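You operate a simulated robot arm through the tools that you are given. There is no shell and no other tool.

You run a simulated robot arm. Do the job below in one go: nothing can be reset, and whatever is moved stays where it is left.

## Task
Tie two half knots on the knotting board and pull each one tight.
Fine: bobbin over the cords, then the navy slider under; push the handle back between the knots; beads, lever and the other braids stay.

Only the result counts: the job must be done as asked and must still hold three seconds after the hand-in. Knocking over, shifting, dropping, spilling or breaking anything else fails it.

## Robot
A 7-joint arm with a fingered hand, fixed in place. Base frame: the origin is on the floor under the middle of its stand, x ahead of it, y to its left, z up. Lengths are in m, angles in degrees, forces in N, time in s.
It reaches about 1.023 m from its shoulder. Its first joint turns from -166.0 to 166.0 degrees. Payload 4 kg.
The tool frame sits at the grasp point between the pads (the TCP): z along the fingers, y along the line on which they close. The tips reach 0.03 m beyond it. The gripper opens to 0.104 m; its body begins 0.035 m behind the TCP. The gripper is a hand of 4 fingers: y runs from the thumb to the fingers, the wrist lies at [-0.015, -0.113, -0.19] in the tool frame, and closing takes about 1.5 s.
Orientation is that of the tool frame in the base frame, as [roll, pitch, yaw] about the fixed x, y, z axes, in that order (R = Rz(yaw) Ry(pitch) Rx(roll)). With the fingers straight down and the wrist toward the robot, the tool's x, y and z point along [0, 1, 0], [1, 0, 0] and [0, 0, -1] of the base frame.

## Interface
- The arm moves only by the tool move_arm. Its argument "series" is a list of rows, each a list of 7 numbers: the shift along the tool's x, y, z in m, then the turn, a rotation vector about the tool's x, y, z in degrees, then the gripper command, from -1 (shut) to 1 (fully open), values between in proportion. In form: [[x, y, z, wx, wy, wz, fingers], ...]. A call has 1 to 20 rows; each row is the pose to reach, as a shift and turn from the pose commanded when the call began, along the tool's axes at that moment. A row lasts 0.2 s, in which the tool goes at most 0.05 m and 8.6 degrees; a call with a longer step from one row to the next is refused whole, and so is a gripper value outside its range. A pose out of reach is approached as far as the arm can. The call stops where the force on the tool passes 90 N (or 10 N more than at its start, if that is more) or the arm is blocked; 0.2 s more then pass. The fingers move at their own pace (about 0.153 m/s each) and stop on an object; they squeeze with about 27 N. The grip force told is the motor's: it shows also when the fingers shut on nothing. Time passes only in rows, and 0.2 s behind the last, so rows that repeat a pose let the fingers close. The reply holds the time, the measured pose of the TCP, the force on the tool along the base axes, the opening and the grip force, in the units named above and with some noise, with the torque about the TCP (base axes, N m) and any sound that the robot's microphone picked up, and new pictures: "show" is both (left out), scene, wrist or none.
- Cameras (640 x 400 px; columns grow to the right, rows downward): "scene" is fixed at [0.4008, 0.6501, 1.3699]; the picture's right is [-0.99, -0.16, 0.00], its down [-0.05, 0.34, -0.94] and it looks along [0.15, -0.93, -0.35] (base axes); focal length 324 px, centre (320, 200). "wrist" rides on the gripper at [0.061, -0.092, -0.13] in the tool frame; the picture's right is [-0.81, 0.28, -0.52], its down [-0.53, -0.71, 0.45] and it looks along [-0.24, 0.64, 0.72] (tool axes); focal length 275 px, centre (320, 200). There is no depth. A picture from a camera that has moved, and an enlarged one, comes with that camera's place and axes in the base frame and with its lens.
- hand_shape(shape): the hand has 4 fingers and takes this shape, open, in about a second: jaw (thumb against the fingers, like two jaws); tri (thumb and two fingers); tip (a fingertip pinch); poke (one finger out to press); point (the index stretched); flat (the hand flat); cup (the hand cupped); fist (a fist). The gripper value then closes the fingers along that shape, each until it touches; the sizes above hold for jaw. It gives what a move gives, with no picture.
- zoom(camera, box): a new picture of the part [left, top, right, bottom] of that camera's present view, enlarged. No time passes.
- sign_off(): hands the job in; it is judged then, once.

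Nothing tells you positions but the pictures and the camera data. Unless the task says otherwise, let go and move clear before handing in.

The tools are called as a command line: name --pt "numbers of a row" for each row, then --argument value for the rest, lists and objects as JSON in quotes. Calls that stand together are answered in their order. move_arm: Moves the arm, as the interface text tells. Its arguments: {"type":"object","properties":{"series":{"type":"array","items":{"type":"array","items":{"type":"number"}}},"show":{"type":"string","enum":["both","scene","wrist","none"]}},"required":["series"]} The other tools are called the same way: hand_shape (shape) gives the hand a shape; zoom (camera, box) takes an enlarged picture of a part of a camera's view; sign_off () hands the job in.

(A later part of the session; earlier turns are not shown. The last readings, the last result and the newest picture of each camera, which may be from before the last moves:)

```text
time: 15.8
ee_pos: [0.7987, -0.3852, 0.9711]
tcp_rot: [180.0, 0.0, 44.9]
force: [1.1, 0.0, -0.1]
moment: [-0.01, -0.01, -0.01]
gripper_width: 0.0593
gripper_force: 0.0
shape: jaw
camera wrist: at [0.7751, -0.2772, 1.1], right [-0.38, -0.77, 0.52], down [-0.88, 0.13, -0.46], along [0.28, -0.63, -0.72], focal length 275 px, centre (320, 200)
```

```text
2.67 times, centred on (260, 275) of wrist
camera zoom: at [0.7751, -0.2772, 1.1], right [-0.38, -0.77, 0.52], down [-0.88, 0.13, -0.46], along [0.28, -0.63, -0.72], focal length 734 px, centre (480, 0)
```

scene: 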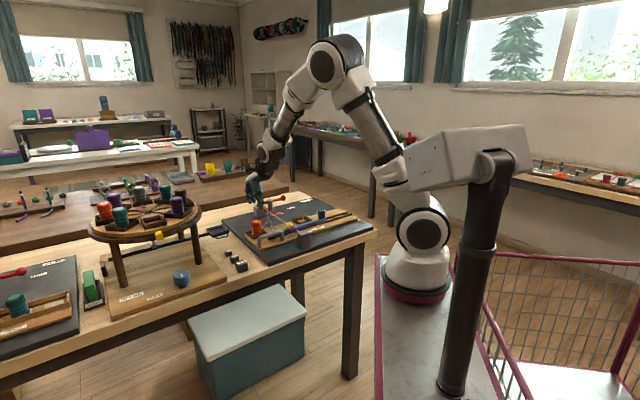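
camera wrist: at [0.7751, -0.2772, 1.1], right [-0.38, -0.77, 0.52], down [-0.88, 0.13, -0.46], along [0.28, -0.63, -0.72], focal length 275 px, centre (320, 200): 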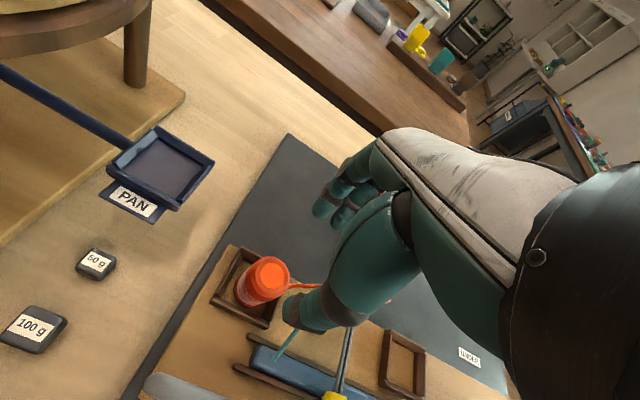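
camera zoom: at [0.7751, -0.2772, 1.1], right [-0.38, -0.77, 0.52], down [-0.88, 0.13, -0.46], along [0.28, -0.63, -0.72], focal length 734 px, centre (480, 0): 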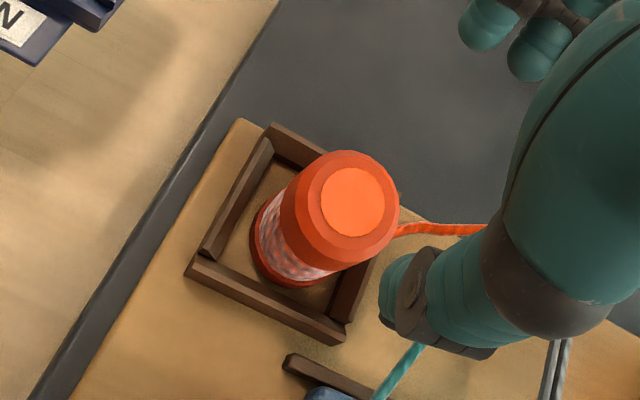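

The first bobbin pass is done. Next is the navy slider knob at about s≈0.037, w≈0.788, so I'll hover above it.

move_arm --pt "-0.02 -0.005 -0.03 0 0 0 0.15" --pt "-0.06 -0.015 -0.03 0 0 0 0.15" --pt "-0.1 -0.022 -0.03 0 0 0 0.15" --pt "-0.14 -0.03 -0.03 0 0 0 0.15" --pt "-0.18 -0.038 -0.03 0 0 0 0.15" --pt "-0.22 -0.045 -0.03 0 0 0 0.15" --pt "-0.255 -0.049 -0.03 0 0 0 0.15" --pt "-0.255 -0.049 -0.03 0 0 0 0.15"

zoom --camera "wrist" --box '[160, 200, 400, 350]'

zoom --camera "scene" --box '[260, 180, 372, 250]'

```text
time: 17.6
ee_pos: [0.588, -0.5304, 1.0002]
tcp_rot: [179.9, 0.1, 45.1]
force: [-1.3, -0.5, 0.6]
moment: [0.0, -0.04, -0.01]
gripper_width: 0.0593
gripper_force: 0.1
shape: jaw
camera wrist: at [0.5641, -0.4221, 1.1297], right [-0.38, -0.77, 0.52], down [-0.88, 0.13, -0.46], along [0.28, -0.63, -0.72], focal length 275 px, centre (320, 200)
```

scene: 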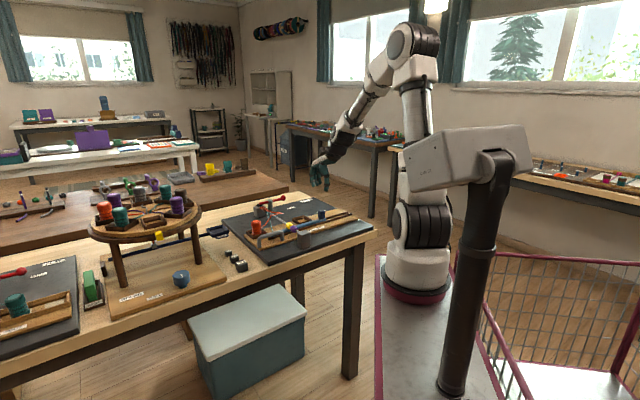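
wrist: 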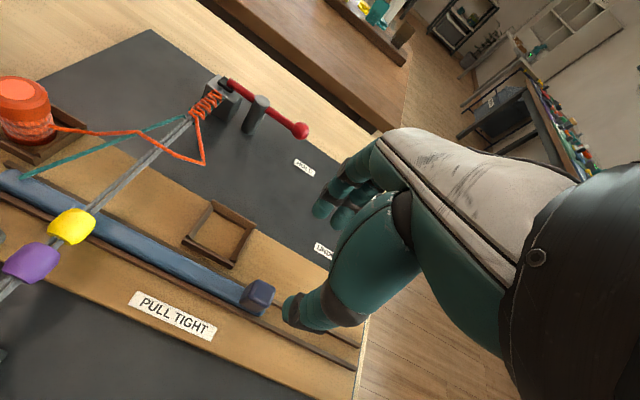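

```text
2.67 times, centred on (280, 275) of wrist
camera zoom: at [0.5641, -0.4221, 1.1297], right [-0.38, -0.77, 0.52], down [-0.88, 0.13, -0.46], along [0.28, -0.63, -0.72], focal length 734 px, centre (427, 0)
```

zoom: 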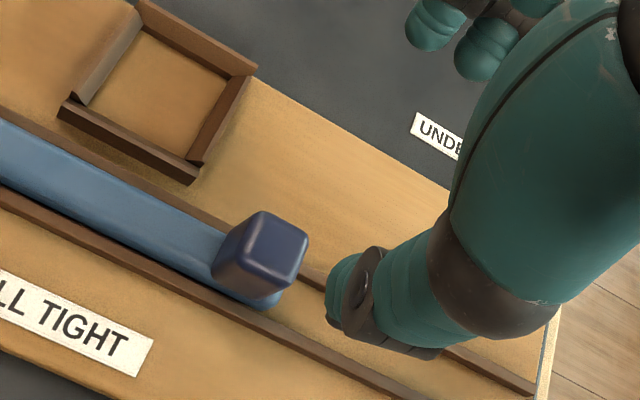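

```text
5.71 times, centred on (316, 215) of scene
camera zoom: at [0.4008, 0.6501, 1.3699], right [-0.99, -0.16, 0.0], down [-0.05, 0.34, -0.94], along [0.15, -0.93, -0.35], focal length 1853 px, centre (343, 114)
```

zoom: 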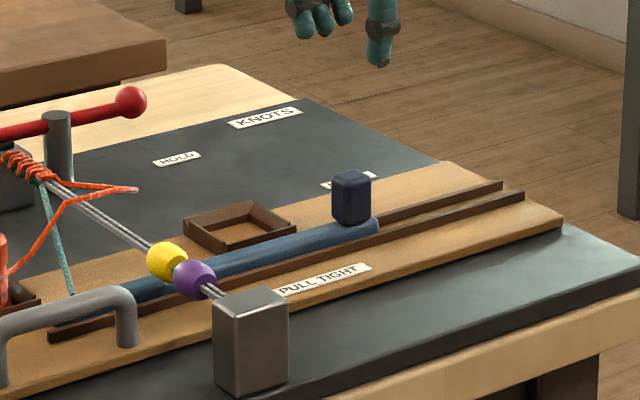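

move_arm --pt "-0.004 -0.0036 0.04 0 0 0 0.15" --pt "-0.004 -0.0036 0.08 0 0 0 0.15" --pt "-0.004 -0.0036 0.098 0 0 0 0.15" --pt "-0.004 -0.0036 0.11 0 0 0 0.15" --pt "-0.004 -0.0036 0.12 0 0 0 0.15" --pt "-0.004 -0.0036 0.12 0 0 0 0.15"

zoom --camera "wrist" --box '[200, 170, 440, 320]'

zoom --camera "scene" --box '[260, 180, 372, 250]'

```text
time: 19.0
ee_pos: [0.5786, -0.5294, 0.8793]
tcp_rot: [180.0, 0.1, 44.8]
force: [-0.3, -0.3, 0.0]
moment: [0.03, -0.02, 0.0]
gripper_width: 0.0596
gripper_force: 0.1
shape: jaw
camera wrist: at [0.5562, -0.4215, 1.0081], right [-0.38, -0.77, 0.52], down [-0.88, 0.13, -0.46], along [0.28, -0.63, -0.72], focal length 275 px, centre (320, 200)
```

scene: 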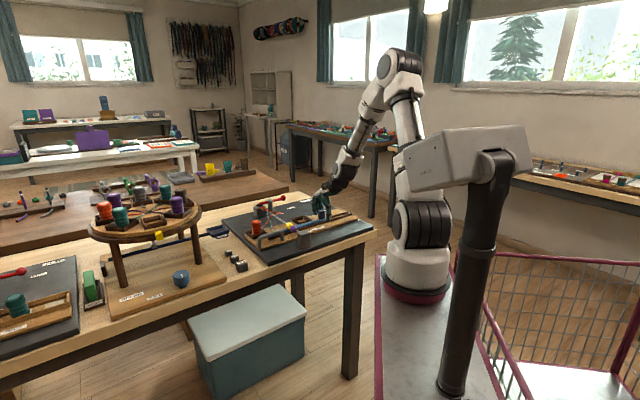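
wrist: 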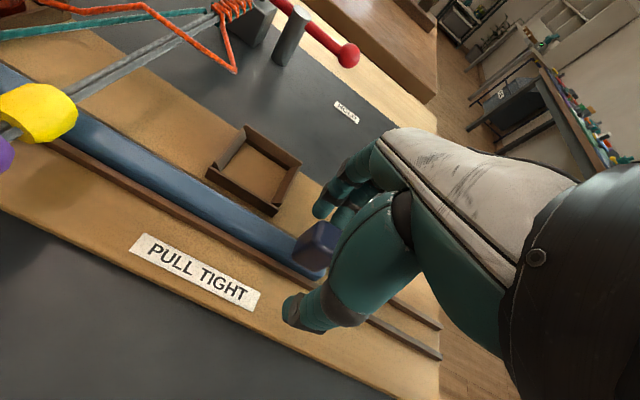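

```text
2.67 times, centred on (320, 245) of wrist
camera zoom: at [0.5562, -0.4215, 1.0081], right [-0.38, -0.77, 0.52], down [-0.88, 0.13, -0.46], along [0.28, -0.63, -0.72], focal length 734 px, centre (320, 80)
```

zoom: 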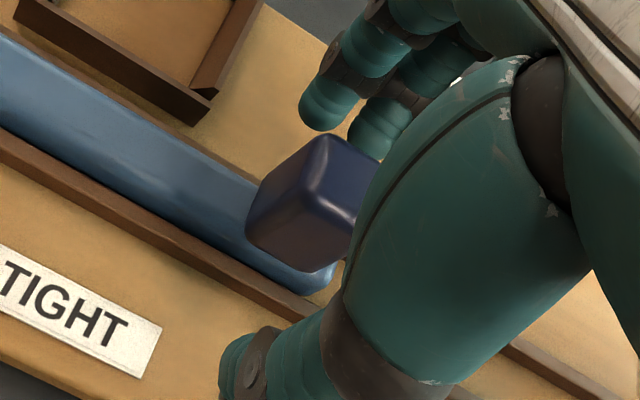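

```text
5.71 times, centred on (316, 215) of scene
camera zoom: at [0.4008, 0.6501, 1.3699], right [-0.99, -0.16, 0.0], down [-0.05, 0.34, -0.94], along [0.15, -0.93, -0.35], focal length 1853 px, centre (343, 114)
```

zoom: 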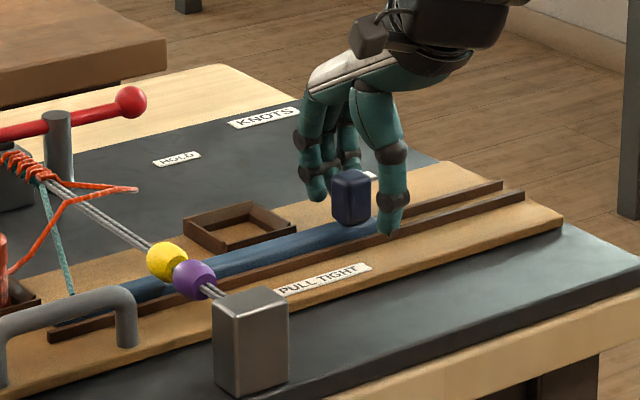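

The knob is between thumb and fingers. I'll close the grip.

move_arm --pt "0.001 0.003 0 0 0 0 -0.1" --pt "0.001 0.003 0 0 0 0 -0.4" --pt "0.001 0.003 0 0 0 0 -0.7" --pt "0.001 0.003 0 0 0 0 -1" --pt "0.001 0.003 0 0 0 0 -1" --pt "0.001 0.003 0 0 0 0 -1" --pt "0.001 0.003 0 0 0 0 -1"

zoom --camera "wrist" --box '[200, 170, 440, 320]'

zoom --camera "scene" --box '[260, 180, 372, 250]'

```text
time: 20.6
ee_pos: [0.5809, -0.5318, 0.879]
tcp_rot: [-179.9, 0.1, 44.9]
force: [-2.4, 1.8, -2.2]
moment: [0.06, 0.02, 0.0]
gripper_width: 0.0172
gripper_force: 27.1
shape: jaw
camera wrist: at [0.559, -0.423, 1.0086], right [-0.38, -0.77, 0.52], down [-0.88, 0.13, -0.45], along [0.28, -0.63, -0.72], focal length 275 px, centre (320, 200)
```

scene: 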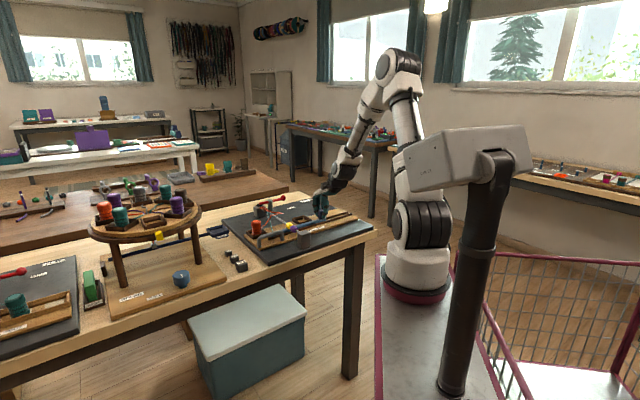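
wrist: 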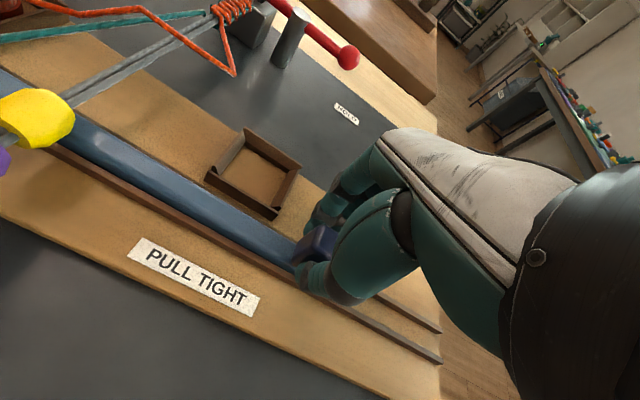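

```text
2.67 times, centred on (320, 245) of wrist
camera zoom: at [0.559, -0.423, 1.0086], right [-0.38, -0.77, 0.52], down [-0.88, 0.13, -0.45], along [0.28, -0.63, -0.72], focal length 734 px, centre (320, 80)
```

zoom: 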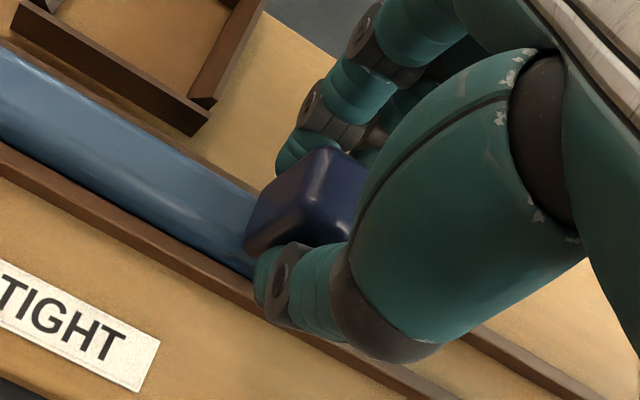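

```text
5.71 times, centred on (316, 215) of scene
camera zoom: at [0.4008, 0.6501, 1.3699], right [-0.99, -0.16, 0.0], down [-0.05, 0.34, -0.94], along [0.15, -0.93, -0.35], focal length 1853 px, centre (343, 114)
```

zoom: 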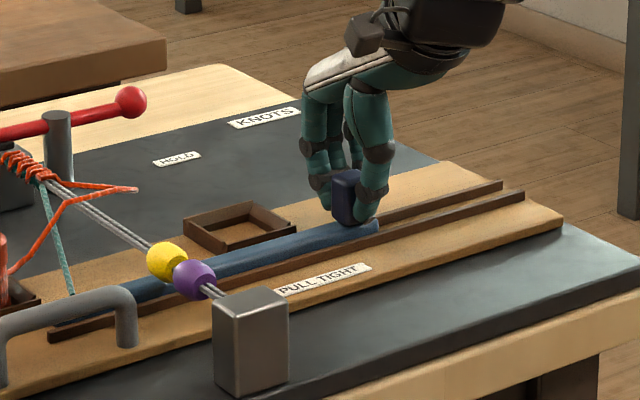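

The knob is held. I'll slide it toward −s in small steps and watch the force.

move_arm --pt "-0.01 0 0 0 0 0 -1" --pt "-0.02 0 0 0 0 0 -1" --pt "-0.03 0 0 0 0 0 -1" --pt "-0.04 0 0 0 0 0 -1" --pt "-0.04 0 0 0 0 0 -1"

zoom --camera "scene" --box '[240, 180, 380, 267]'

```text
time: 21.8
ee_pos: [0.5539, -0.56, 0.8799]
tcp_rot: [-180.0, 0.0, 44.9]
force: [-3.0, 3.2, -5.3]
moment: [0.02, 0.05, 0.03]
gripper_width: 0.0173
gripper_force: 27.2
shape: jaw
camera wrist: at [0.5308, -0.4515, 1.0088], right [-0.38, -0.77, 0.52], down [-0.88, 0.13, -0.45], along [0.28, -0.63, -0.72], focal length 275 px, centre (320, 200)
```

scene: 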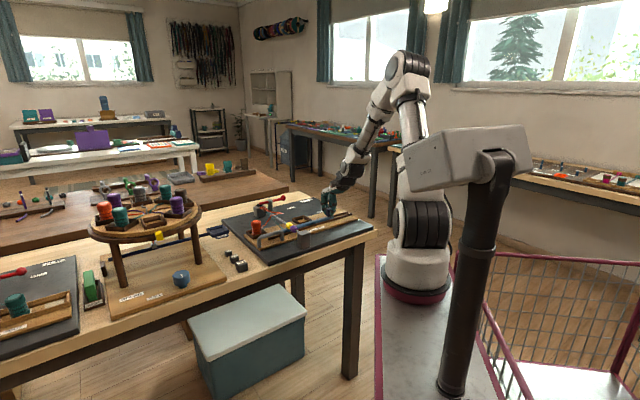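
wrist: 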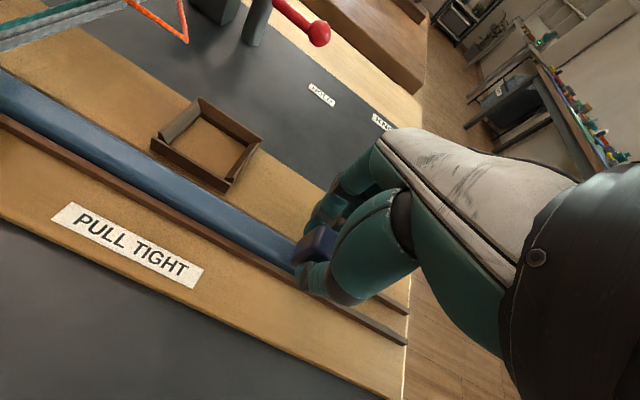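

```text
4.57 times, centred on (310, 224) of scene
camera zoom: at [0.4008, 0.6501, 1.3699], right [-0.99, -0.16, 0.0], down [-0.05, 0.34, -0.94], along [0.15, -0.93, -0.35], focal length 1482 px, centre (366, 93)
```

zoom: 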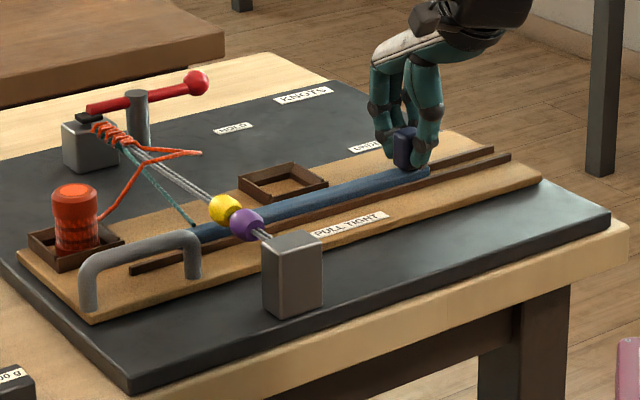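

move_arm --pt "-0.012 -0.001 0 0 0 0 -1" --pt "-0.024 -0.001 0 0 0 0 -1" --pt "-0.036 -0.001 0 0 0 0 -1" --pt "-0.048 -0.001 0 0 0 0 -1" --pt "-0.06 -0.001 0 0 0 0 -1" --pt "-0.06 -0.001 0 0 0 0 -1"

zoom --camera "scene" --box '[240, 180, 380, 267]'

```text
time: 23.2
ee_pos: [0.512, -0.601, 0.8811]
tcp_rot: [179.9, 0.1, 45.0]
force: [-1.3, 0.0, -9.2]
moment: [-0.02, -0.03, 0.04]
gripper_width: 0.0164
gripper_force: 27.2
shape: jaw
camera wrist: at [0.4887, -0.493, 1.0091], right [-0.38, -0.77, 0.52], down [-0.88, 0.13, -0.46], along [0.28, -0.63, -0.72], focal length 275 px, centre (320, 200)
```

scene: 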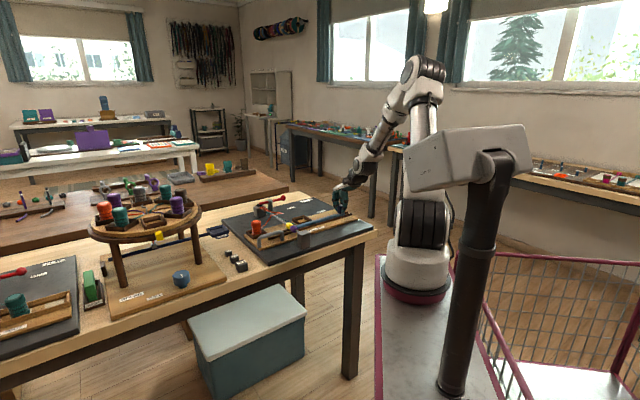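
wrist: 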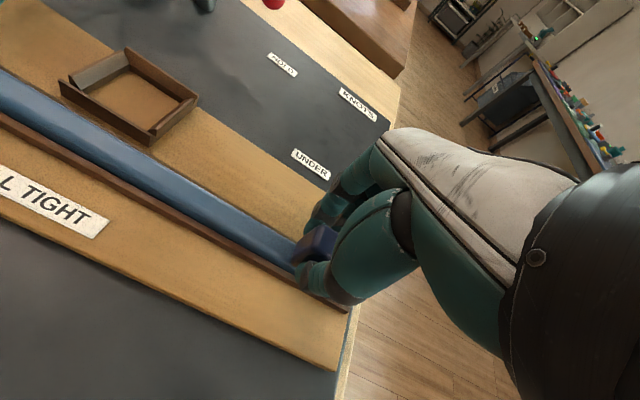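

```text
4.57 times, centred on (310, 224) of scene
camera zoom: at [0.4008, 0.6501, 1.3699], right [-0.99, -0.16, 0.0], down [-0.05, 0.34, -0.94], along [0.15, -0.93, -0.35], focal length 1482 px, centre (366, 93)
```

zoom: 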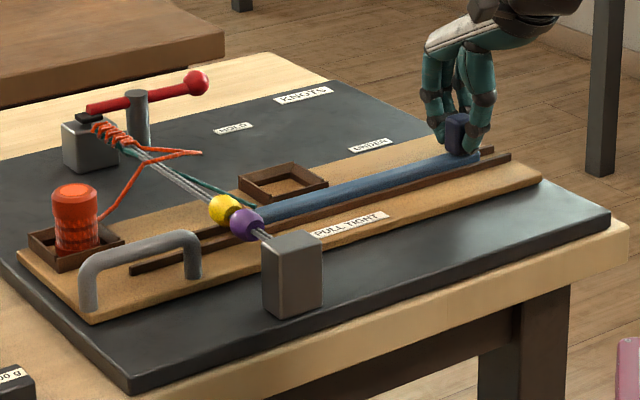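

move_arm --pt "-0.008 0 0.0015 0 0 0 -1" --pt "-0.016 0 0.002 0 0 0 -1" --pt "-0.024 0 0.002 0 0 0 -1" --pt "-0.03 0 0.0022 0 0 0 -1" --pt "-0.03 0 0.0022 0 0 0 -1"

zoom --camera "scene" --box '[240, 180, 380, 267]'

zoom --camera "wrist" --box '[200, 170, 440, 320]'

```text
time: 24.4
ee_pos: [0.491, -0.6201, 0.8777]
tcp_rot: [179.9, 0.0, 44.9]
force: [7.9, 16.9, 10.3]
moment: [0.39, -0.28, 0.15]
gripper_width: 0.0172
gripper_force: 27.4
shape: jaw
camera wrist: at [0.4677, -0.5122, 1.0071], right [-0.38, -0.77, 0.52], down [-0.88, 0.13, -0.45], along [0.28, -0.63, -0.72], focal length 275 px, centre (320, 200)
```

scene: 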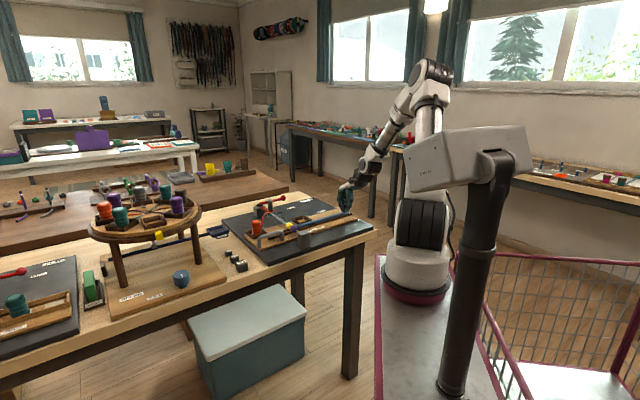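
wrist: 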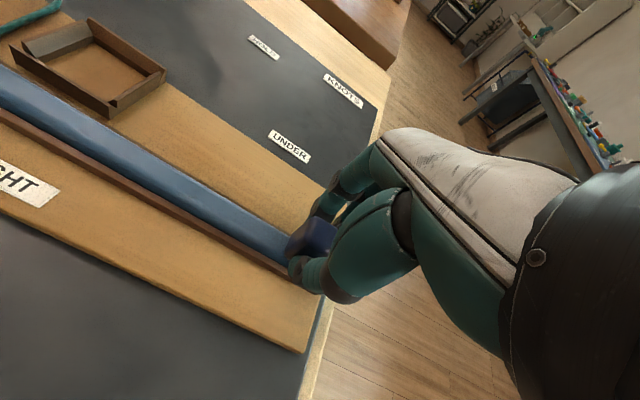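

```text
4.57 times, centred on (310, 224) of scene
camera zoom: at [0.4008, 0.6501, 1.3699], right [-0.99, -0.16, 0.0], down [-0.05, 0.34, -0.94], along [0.15, -0.93, -0.35], focal length 1482 px, centre (366, 93)
```

zoom: 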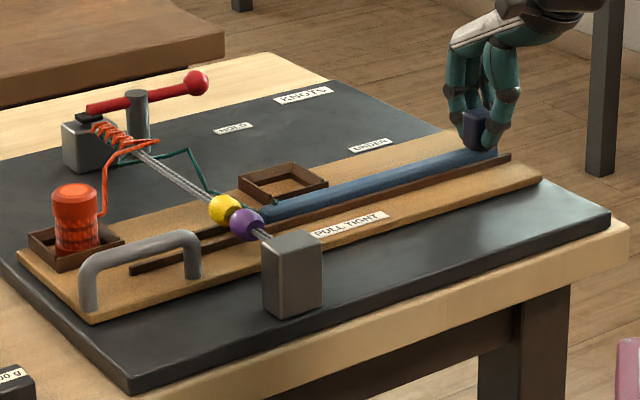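

```text
2.67 times, centred on (320, 245) of wrist
camera zoom: at [0.4677, -0.5122, 1.0071], right [-0.38, -0.77, 0.52], down [-0.88, 0.13, -0.45], along [0.28, -0.63, -0.72], focal length 734 px, centre (320, 80)
```

zoom: 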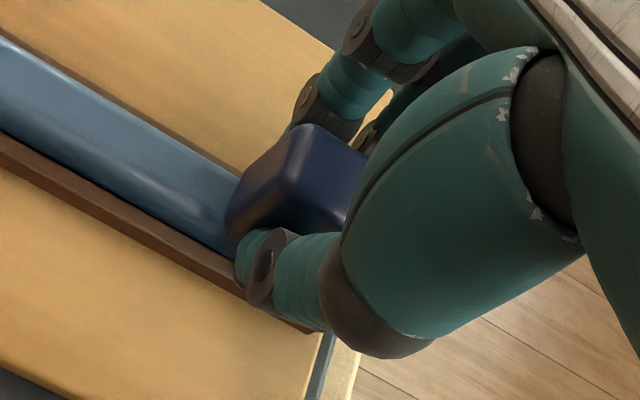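

The slider has reached its end stop (about 17 N along s) and the teal loop has formed. I'll release and lift.

move_arm --pt "0.002 0 0 0 0 0 -0.6" --pt "0.002 0 0 0 0 0 -0.3" --pt "0.002 0 0 0 0 0 0" --pt "0.002 0 0 0 0 0 0.15" --pt "0.002 0 0 0 0 0 0.15" --pt "0.002 0 -0.03 0 0 0 0.15" --pt "0.002 0 -0.07 0 0 0 0.15" --pt "0.002 0 -0.11 0 0 0 0.15" --pt "0.002 0 -0.11 0 0 0 0.15"

zoom --camera "scene" --box '[240, 180, 380, 267]'

zoom --camera "wrist" --box '[0, 100, 320, 300]'

```text
time: 26.4
ee_pos: [0.4916, -0.6229, 0.9882]
tcp_rot: [179.9, 0.0, 44.8]
force: [0.2, 0.0, 0.4]
moment: [0.01, 0.0, 0.0]
gripper_width: 0.0595
gripper_force: 0.0
shape: jaw
camera wrist: at [0.4684, -0.5141, 1.1164], right [-0.38, -0.77, 0.52], down [-0.88, 0.13, -0.46], along [0.28, -0.63, -0.72], focal length 275 px, centre (320, 200)
```

scene: 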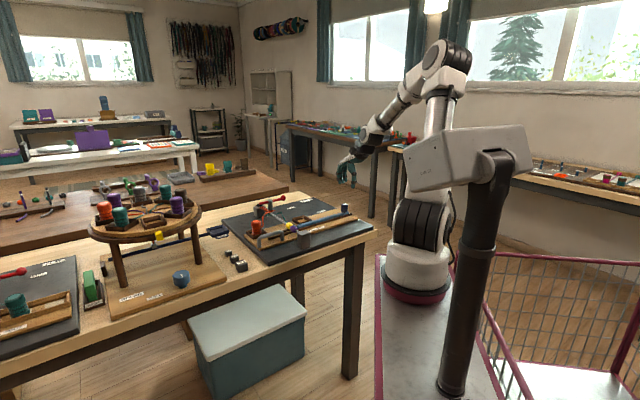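
wrist: 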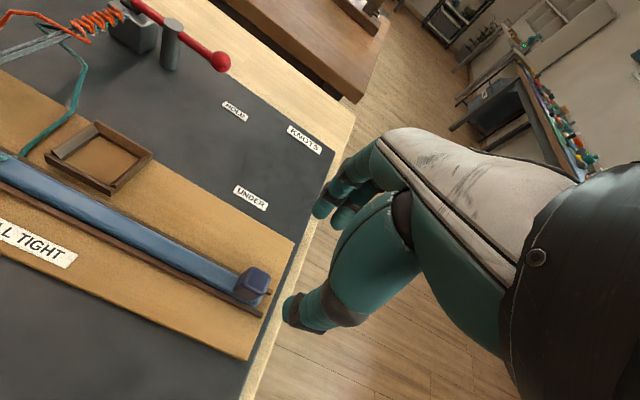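

```text
4.57 times, centred on (310, 224) of scene
camera zoom: at [0.4008, 0.6501, 1.3699], right [-0.99, -0.16, 0.0], down [-0.05, 0.34, -0.94], along [0.15, -0.93, -0.35], focal length 1482 px, centre (366, 93)
```

zoom: 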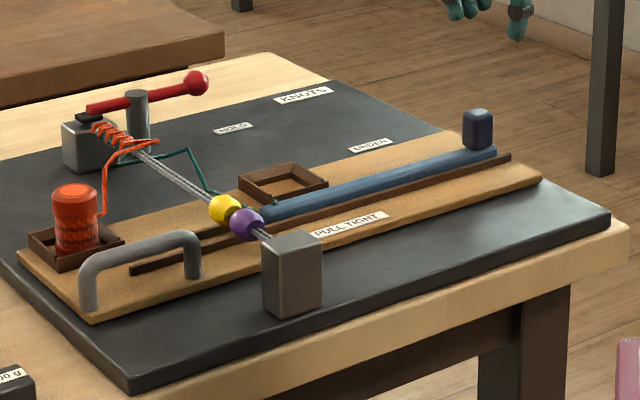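

```text
2.00 times, centred on (160, 200) of wrist
camera zoom: at [0.4684, -0.5141, 1.1164], right [-0.38, -0.77, 0.52], down [-0.88, 0.13, -0.46], along [0.28, -0.63, -0.72], focal length 551 px, centre (640, 200)
```

zoom: 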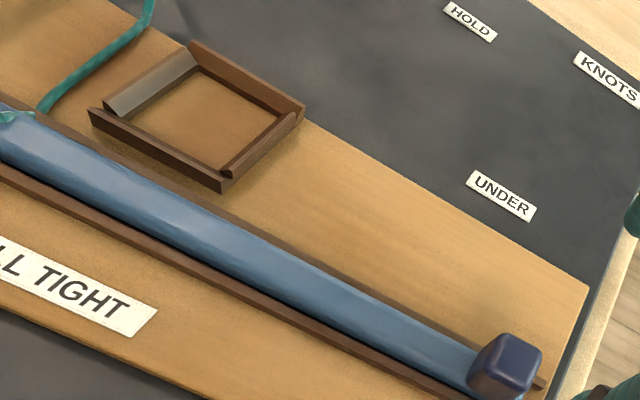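

The knob is near the end of its rail and both loops look right. Next I'll hover over the handle (s≈0.287, w≈0.744).

move_arm --pt "0.02 -0.002 -0.01 0 0 0 0.15" --pt "0.06 -0.006 -0.012 0 0 0 0.15" --pt "0.1 -0.011 -0.012 0 0 0 0.15" --pt "0.14 -0.016 -0.012 0 0 0 0.15" --pt "0.18 -0.02 -0.012 0 0 0 0.15" --pt "0.22 -0.025 -0.012 0 0 0 0.15" --pt "0.26 -0.03 -0.012 0 0 0 0.15" --pt "0.3 -0.034 -0.012 0 0 0 0.15" --pt "0.34 -0.039 -0.012 0 0 0 0.15" --pt "0.38 -0.043 -0.012 0 0 0 0.15" --pt "0.38 -0.043 -0.012 0 0 0 0.15"

zoom --camera "scene" --box '[220, 180, 332, 250]'

zoom --camera "wrist" --box '[160, 200, 400, 350]'

```text
time: 28.8
ee_pos: [0.7279, -0.3223, 0.9988]
tcp_rot: [179.9, 0.0, 45.0]
force: [0.9, -0.2, 0.7]
moment: [0.03, -0.01, 0.0]
gripper_width: 0.0598
gripper_force: 0.1
shape: jaw
camera wrist: at [0.7055, -0.2135, 1.1283], right [-0.38, -0.77, 0.52], down [-0.88, 0.13, -0.46], along [0.28, -0.63, -0.72], focal length 275 px, centre (320, 200)
```

scene: 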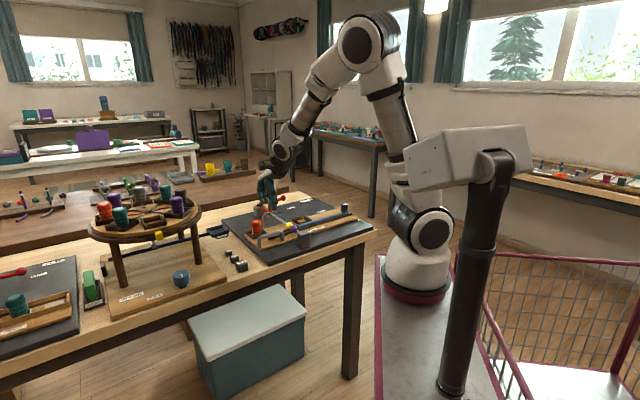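
wrist: 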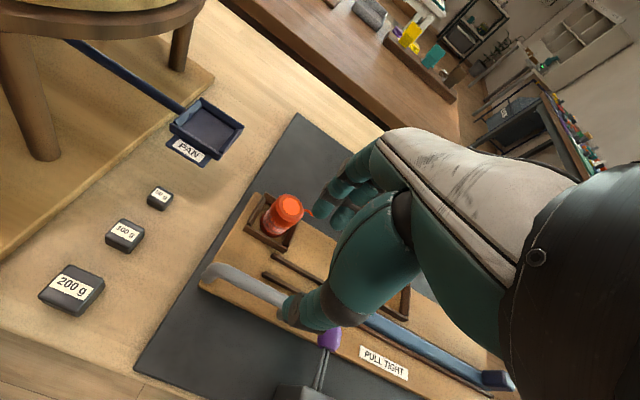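

```text
5.71 times, centred on (276, 215) of scene
camera zoom: at [0.4008, 0.6501, 1.3699], right [-0.99, -0.16, 0.0], down [-0.05, 0.34, -0.94], along [0.15, -0.93, -0.35], focal length 1853 px, centre (571, 114)
```

zoom: 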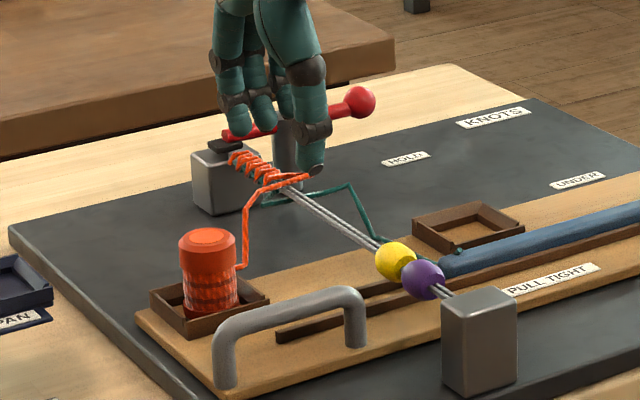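

```text
2.67 times, centred on (280, 275) of wrist
camera zoom: at [0.7055, -0.2135, 1.1283], right [-0.38, -0.77, 0.52], down [-0.88, 0.13, -0.46], along [0.28, -0.63, -0.72], focal length 734 px, centre (427, 0)
```

zoom: 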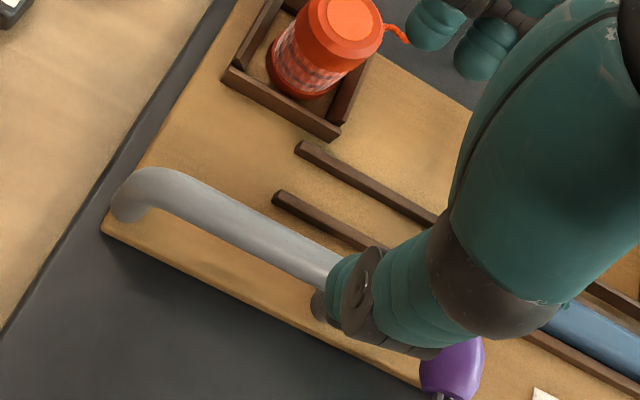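

move_arm --pt "0 0 0.04 0 0 0 0.15" --pt "0 0 0.075 0 0 0 0.15" --pt "0 0 0.095 0 0 0 0.15" --pt "0 0 0.11 0 0 0 0.15" --pt "0 0 0.118 0 0 0 0.15" --pt "0 0 0.118 0 0 0 0.15"

zoom --camera "scene" --box '[220, 180, 332, 250]'

zoom --camera "wrist" --box '[200, 170, 440, 320]'

```text
time: 30.2
ee_pos: [0.7284, -0.3232, 0.8823]
tcp_rot: [180.0, 0.0, 44.9]
force: [0.1, -0.1, -0.1]
moment: [-0.05, -0.01, 0.0]
gripper_width: 0.0594
gripper_force: 0.0
shape: jaw
camera wrist: at [0.7065, -0.2137, 1.0108], right [-0.38, -0.77, 0.52], down [-0.88, 0.13, -0.46], along [0.28, -0.63, -0.72], focal length 275 px, centre (320, 200)
```

scene: 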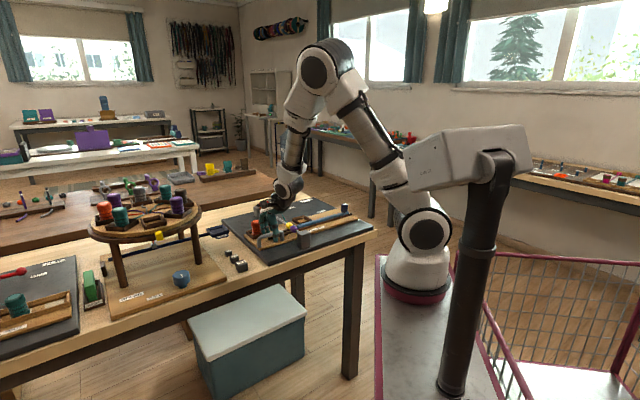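
wrist: 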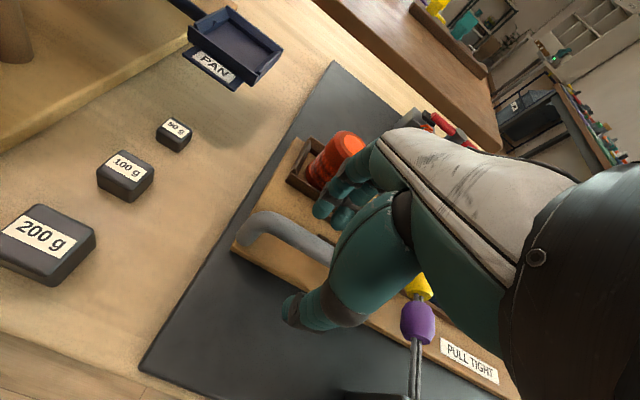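

```text
5.71 times, centred on (276, 215) of scene
camera zoom: at [0.4008, 0.6501, 1.3699], right [-0.99, -0.16, 0.0], down [-0.05, 0.34, -0.94], along [0.15, -0.93, -0.35], focal length 1853 px, centre (571, 114)
```

zoom: 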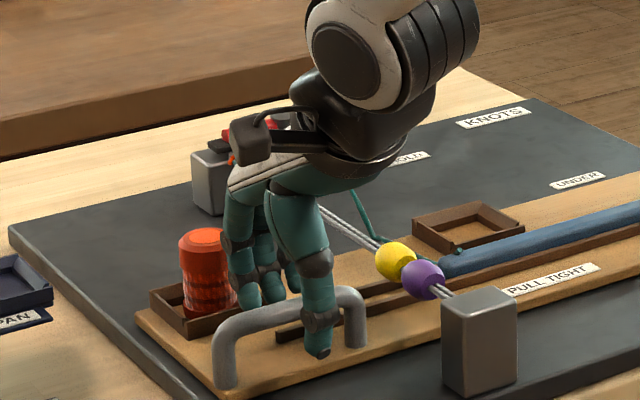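

```text
2.67 times, centred on (320, 245) of wrist
camera zoom: at [0.7065, -0.2137, 1.0108], right [-0.38, -0.77, 0.52], down [-0.88, 0.13, -0.46], along [0.28, -0.63, -0.72], focal length 734 px, centre (320, 80)
```

zoom: 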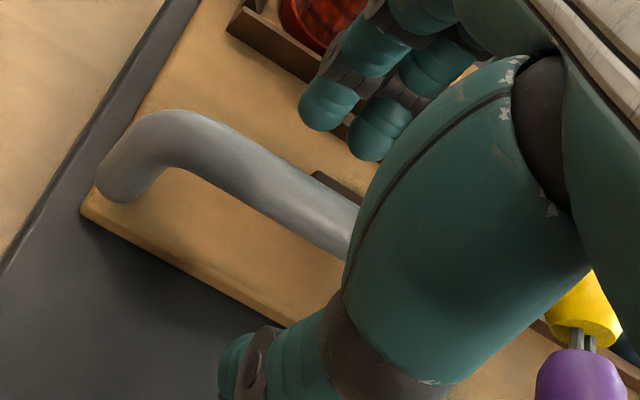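

The bar lies between thumb and fingers. I'll lower 4 mm and close.

move_arm --pt "0 0 0.004 0 0 0 0.15" --pt "0 0 0.004 0 0 0 -0.2" --pt "0 0 0.004 0 0 0 -0.5" --pt "0 0 0.004 0 0 0 -0.8" --pt "0 0 0.004 0 0 0 -1" --pt "0 0 0.004 0 0 0 -1" --pt "0 0 0.004 0 0 0 -1" --pt "0 0 0.004 0 0 0 -1"

zoom --camera "scene" --box '[220, 180, 332, 250]'

zoom --camera "wrist" --box '[200, 170, 440, 320]'

```text
time: 32.0
ee_pos: [0.7292, -0.3244, 0.8777]
tcp_rot: [-179.9, 0.1, 44.9]
force: [-1.7, -0.1, -15.2]
moment: [0.02, 0.03, 0.12]
gripper_width: 0.0047
gripper_force: 26.7
shape: jaw
camera wrist: at [0.7065, -0.2141, 1.0064], right [-0.38, -0.77, 0.52], down [-0.88, 0.13, -0.45], along [0.28, -0.63, -0.73], focal length 275 px, centre (320, 200)
```

scene: 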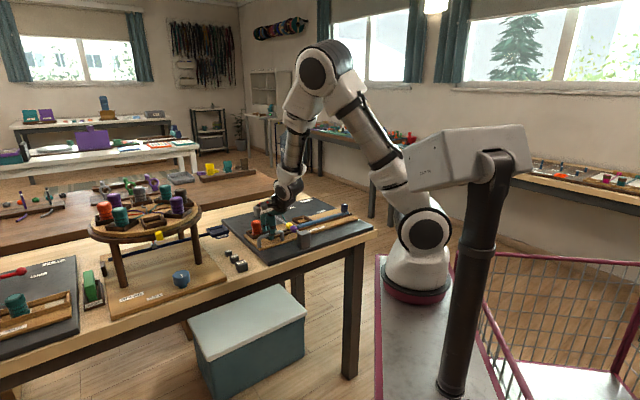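
wrist: 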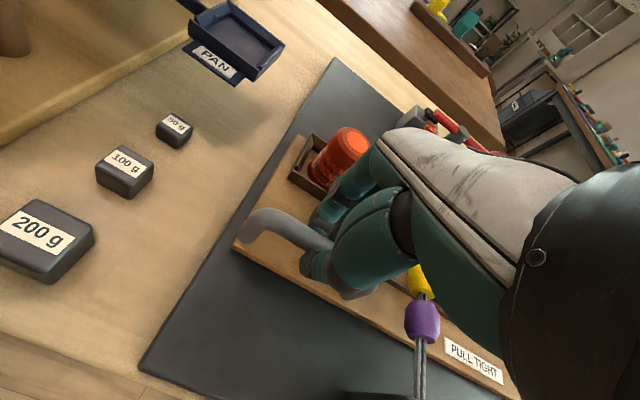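

```text
5.71 times, centred on (276, 215) of scene
camera zoom: at [0.4008, 0.6501, 1.3699], right [-0.99, -0.16, 0.0], down [-0.05, 0.34, -0.94], along [0.15, -0.93, -0.35], focal length 1853 px, centre (571, 114)
```

zoom: 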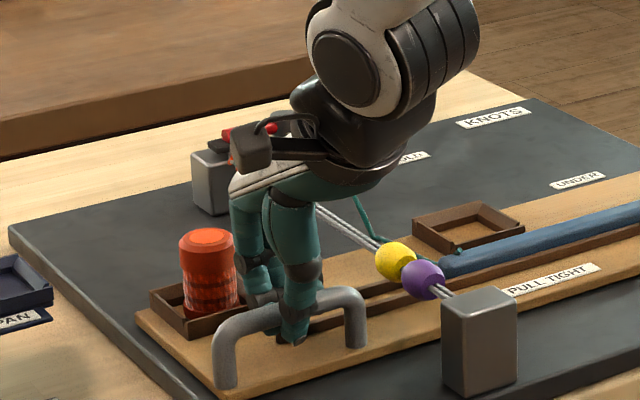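

```text
2.67 times, centred on (320, 245) of wrist
camera zoom: at [0.7065, -0.2141, 1.0064], right [-0.38, -0.77, 0.52], down [-0.88, 0.13, -0.45], along [0.28, -0.63, -0.73], focal length 734 px, centre (320, 80)
```

zoom: 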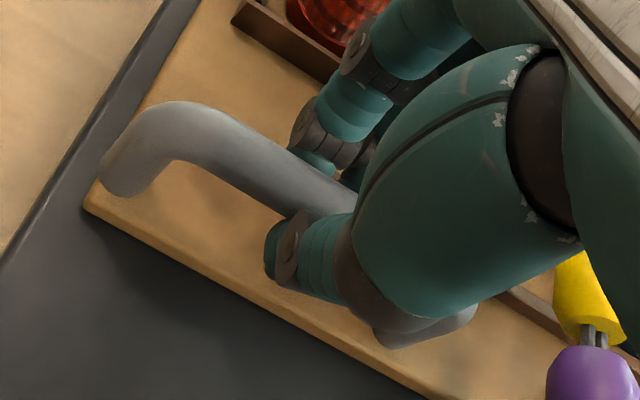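

The handle is gripped. I'll pull toward the robot slowly and see whether the carriage moves.

move_arm --pt "0 -0.004 0 0 0 0 -1" --pt "0 -0.008 0 0 0 0 -1" --pt "0 -0.012 0 0 0 0 -1" --pt "0 -0.016 0 0 0 0 -1" --pt "0 -0.02 0 0 0 0 -1" --pt "0 -0.02 0 0 0 0 -1"

zoom --camera "scene" --box '[220, 180, 332, 250]'

```text
time: 33.4
ee_pos: [0.7155, -0.3094, 0.8772]
tcp_rot: [180.0, 0.0, 44.9]
force: [-1.6, -4.7, -17.9]
moment: [-0.05, 0.04, 0.06]
gripper_width: 0.0044
gripper_force: 27.4
shape: jaw
camera wrist: at [0.6931, -0.2003, 1.0064], right [-0.38, -0.77, 0.52], down [-0.88, 0.13, -0.45], along [0.28, -0.63, -0.72], focal length 275 px, centre (320, 200)
```

scene: 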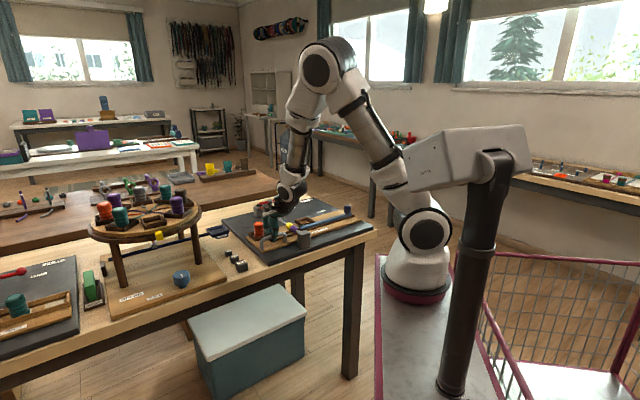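
wrist: 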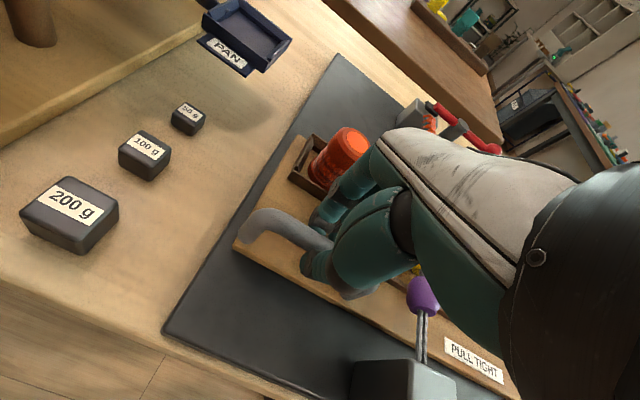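

```text
5.71 times, centred on (276, 215) of scene
camera zoom: at [0.4008, 0.6501, 1.3699], right [-0.99, -0.16, 0.0], down [-0.05, 0.34, -0.94], along [0.15, -0.93, -0.35], focal length 1853 px, centre (571, 114)
```

zoom: 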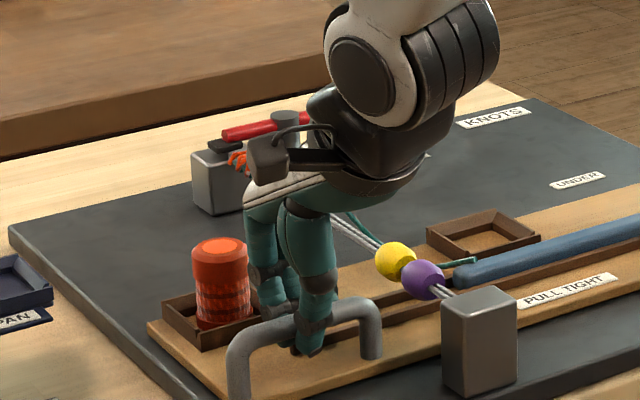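

The carriage slides smoothly with the handle. I'll keep pulling until the force rises.

move_arm --pt "0 -0.004 0 0 0 0 -1" --pt "0 -0.008 0 0 0 0 -1" --pt "0 -0.012 0 0 0 0 -1" --pt "0 -0.012 0 0 0 0 -1"

zoom --camera "scene" --box '[220, 180, 332, 250]'

zoom --camera "wrist" --box '[220, 200, 540, 400]'

```text
time: 34.4
ee_pos: [0.7056, -0.3006, 0.8767]
tcp_rot: [-179.9, 0.1, 44.9]
force: [-1.9, -4.9, -15.4]
moment: [-0.06, 0.01, 0.06]
gripper_width: 0.0049
gripper_force: 27.5
shape: jaw
camera wrist: at [0.6841, -0.1914, 1.0062], right [-0.38, -0.77, 0.52], down [-0.88, 0.13, -0.45], along [0.28, -0.63, -0.72], focal length 275 px, centre (320, 200)
```

scene: 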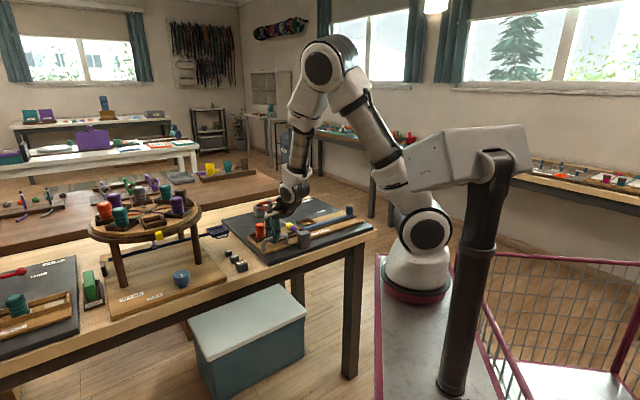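
wrist: 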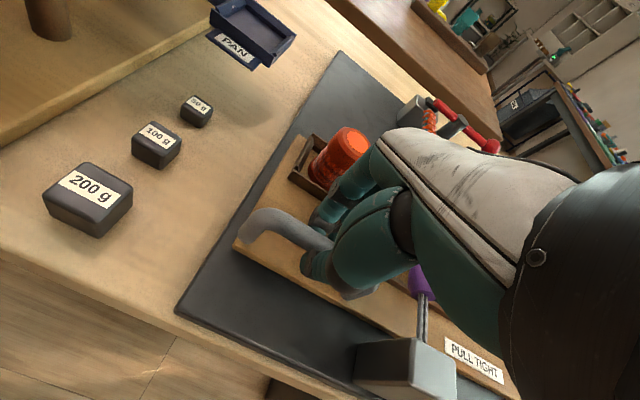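

```text
5.71 times, centred on (276, 215) of scene
camera zoom: at [0.4008, 0.6501, 1.3699], right [-0.99, -0.16, 0.0], down [-0.05, 0.34, -0.94], along [0.15, -0.93, -0.35], focal length 1853 px, centre (571, 114)
```

zoom: 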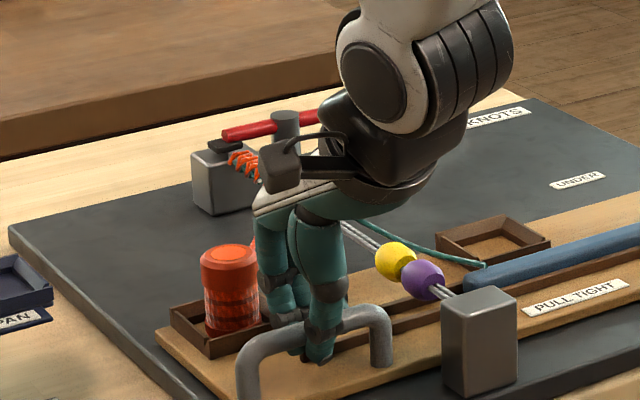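

```text
2.00 times, centred on (380, 300) of wrist
camera zoom: at [0.6841, -0.1914, 1.0062], right [-0.38, -0.77, 0.52], down [-0.88, 0.13, -0.45], along [0.28, -0.63, -0.72], focal length 551 px, centre (200, 0)
```

zoom: 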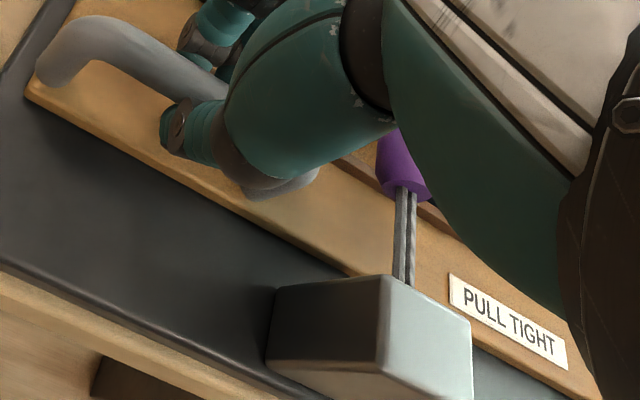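

move_arm --pt "0 -0.003 0 0 0 0 -1" --pt "0 -0.006 0 0 0 0 -1" --pt "0 -0.009 0 0 0 0 -1" --pt "0 -0.009 0 0 0 0 -1" --show "none"

zoom --camera "scene" --box '[230, 190, 342, 260]'

zoom --camera "wrist" --box '[220, 200, 540, 400]'

```text
time: 35.4
ee_pos: [0.6998, -0.2933, 0.8765]
tcp_rot: [-179.9, 0.1, 44.9]
force: [-2.5, -1.1, -15.0]
moment: [-0.01, 0.0, 0.06]
gripper_width: 0.0047
gripper_force: 26.9
shape: jaw
```

```text
5.71 times, centred on (286, 225) of scene
camera zoom: at [0.4008, 0.6501, 1.3699], right [-0.99, -0.16, 0.0], down [-0.05, 0.34, -0.94], along [0.15, -0.93, -0.35], focal length 1853 px, centre (514, 57)
```

zoom: 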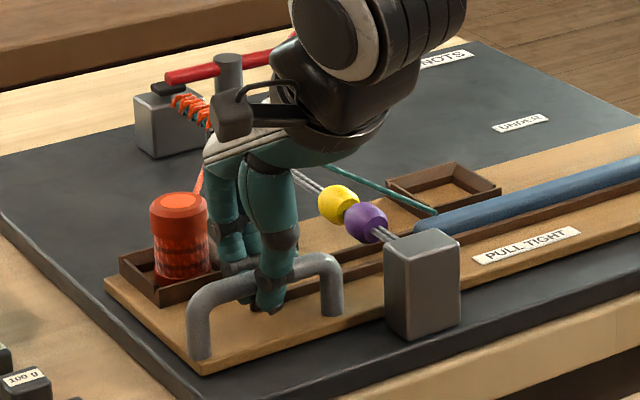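

```text
2.00 times, centred on (380, 300) of wrist
camera zoom: at [0.6776, -0.1849, 1.0062], right [-0.38, -0.77, 0.52], down [-0.88, 0.13, -0.45], along [0.28, -0.63, -0.72], focal length 551 px, centre (200, 0)
```

zoom: 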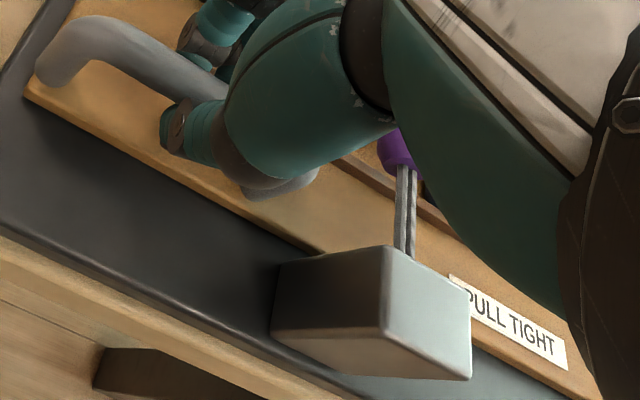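

move_arm --pt "0 -0.003 0 0 0 0 -1" --pt "0 -0.006 0 0 0 0 -1" --pt "0 -0.009 0 0 0 0 -1" --pt "0 -0.009 0 0 0 0 -1" --show "none"

zoom --camera "scene" --box '[230, 190, 342, 260]'

zoom --camera "wrist" --box '[220, 200, 540, 400]'

```text
time: 36.4
ee_pos: [0.695, -0.2887, 0.8773]
tcp_rot: [-180.0, 0.0, 44.9]
force: [7.9, -15.7, -19.7]
moment: [-0.21, -0.12, 0.08]
gripper_width: 0.004
gripper_force: 27.1
shape: jaw
```

```text
5.71 times, centred on (286, 225) of scene
camera zoom: at [0.4008, 0.6501, 1.3699], right [-0.99, -0.16, 0.0], down [-0.05, 0.34, -0.94], along [0.15, -0.93, -0.35], focal length 1853 px, centre (514, 57)
```

zoom: 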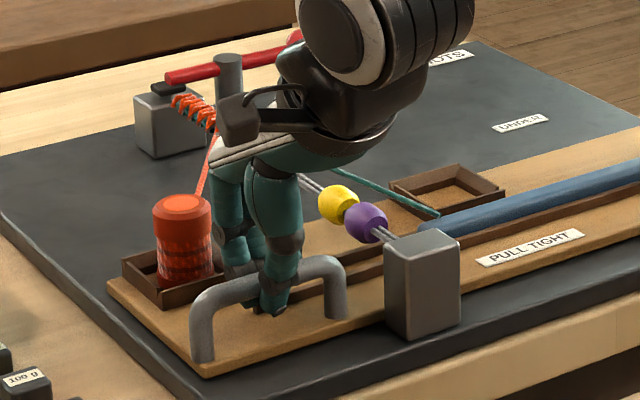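

```text
2.00 times, centred on (380, 300) of wrist
camera zoom: at [0.6724, -0.1794, 1.0063], right [-0.38, -0.77, 0.52], down [-0.88, 0.13, -0.46], along [0.28, -0.63, -0.72], focal length 551 px, centre (200, 0)
```

zoom: 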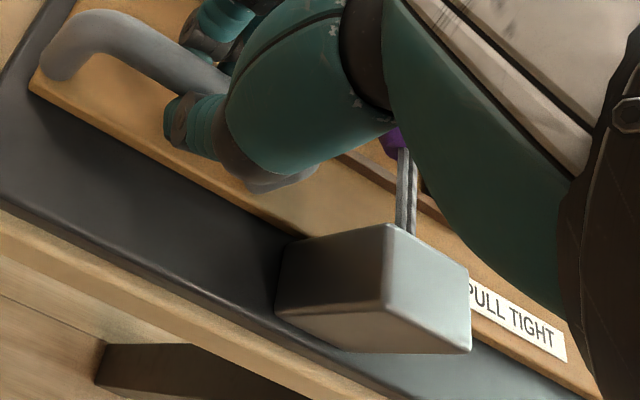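

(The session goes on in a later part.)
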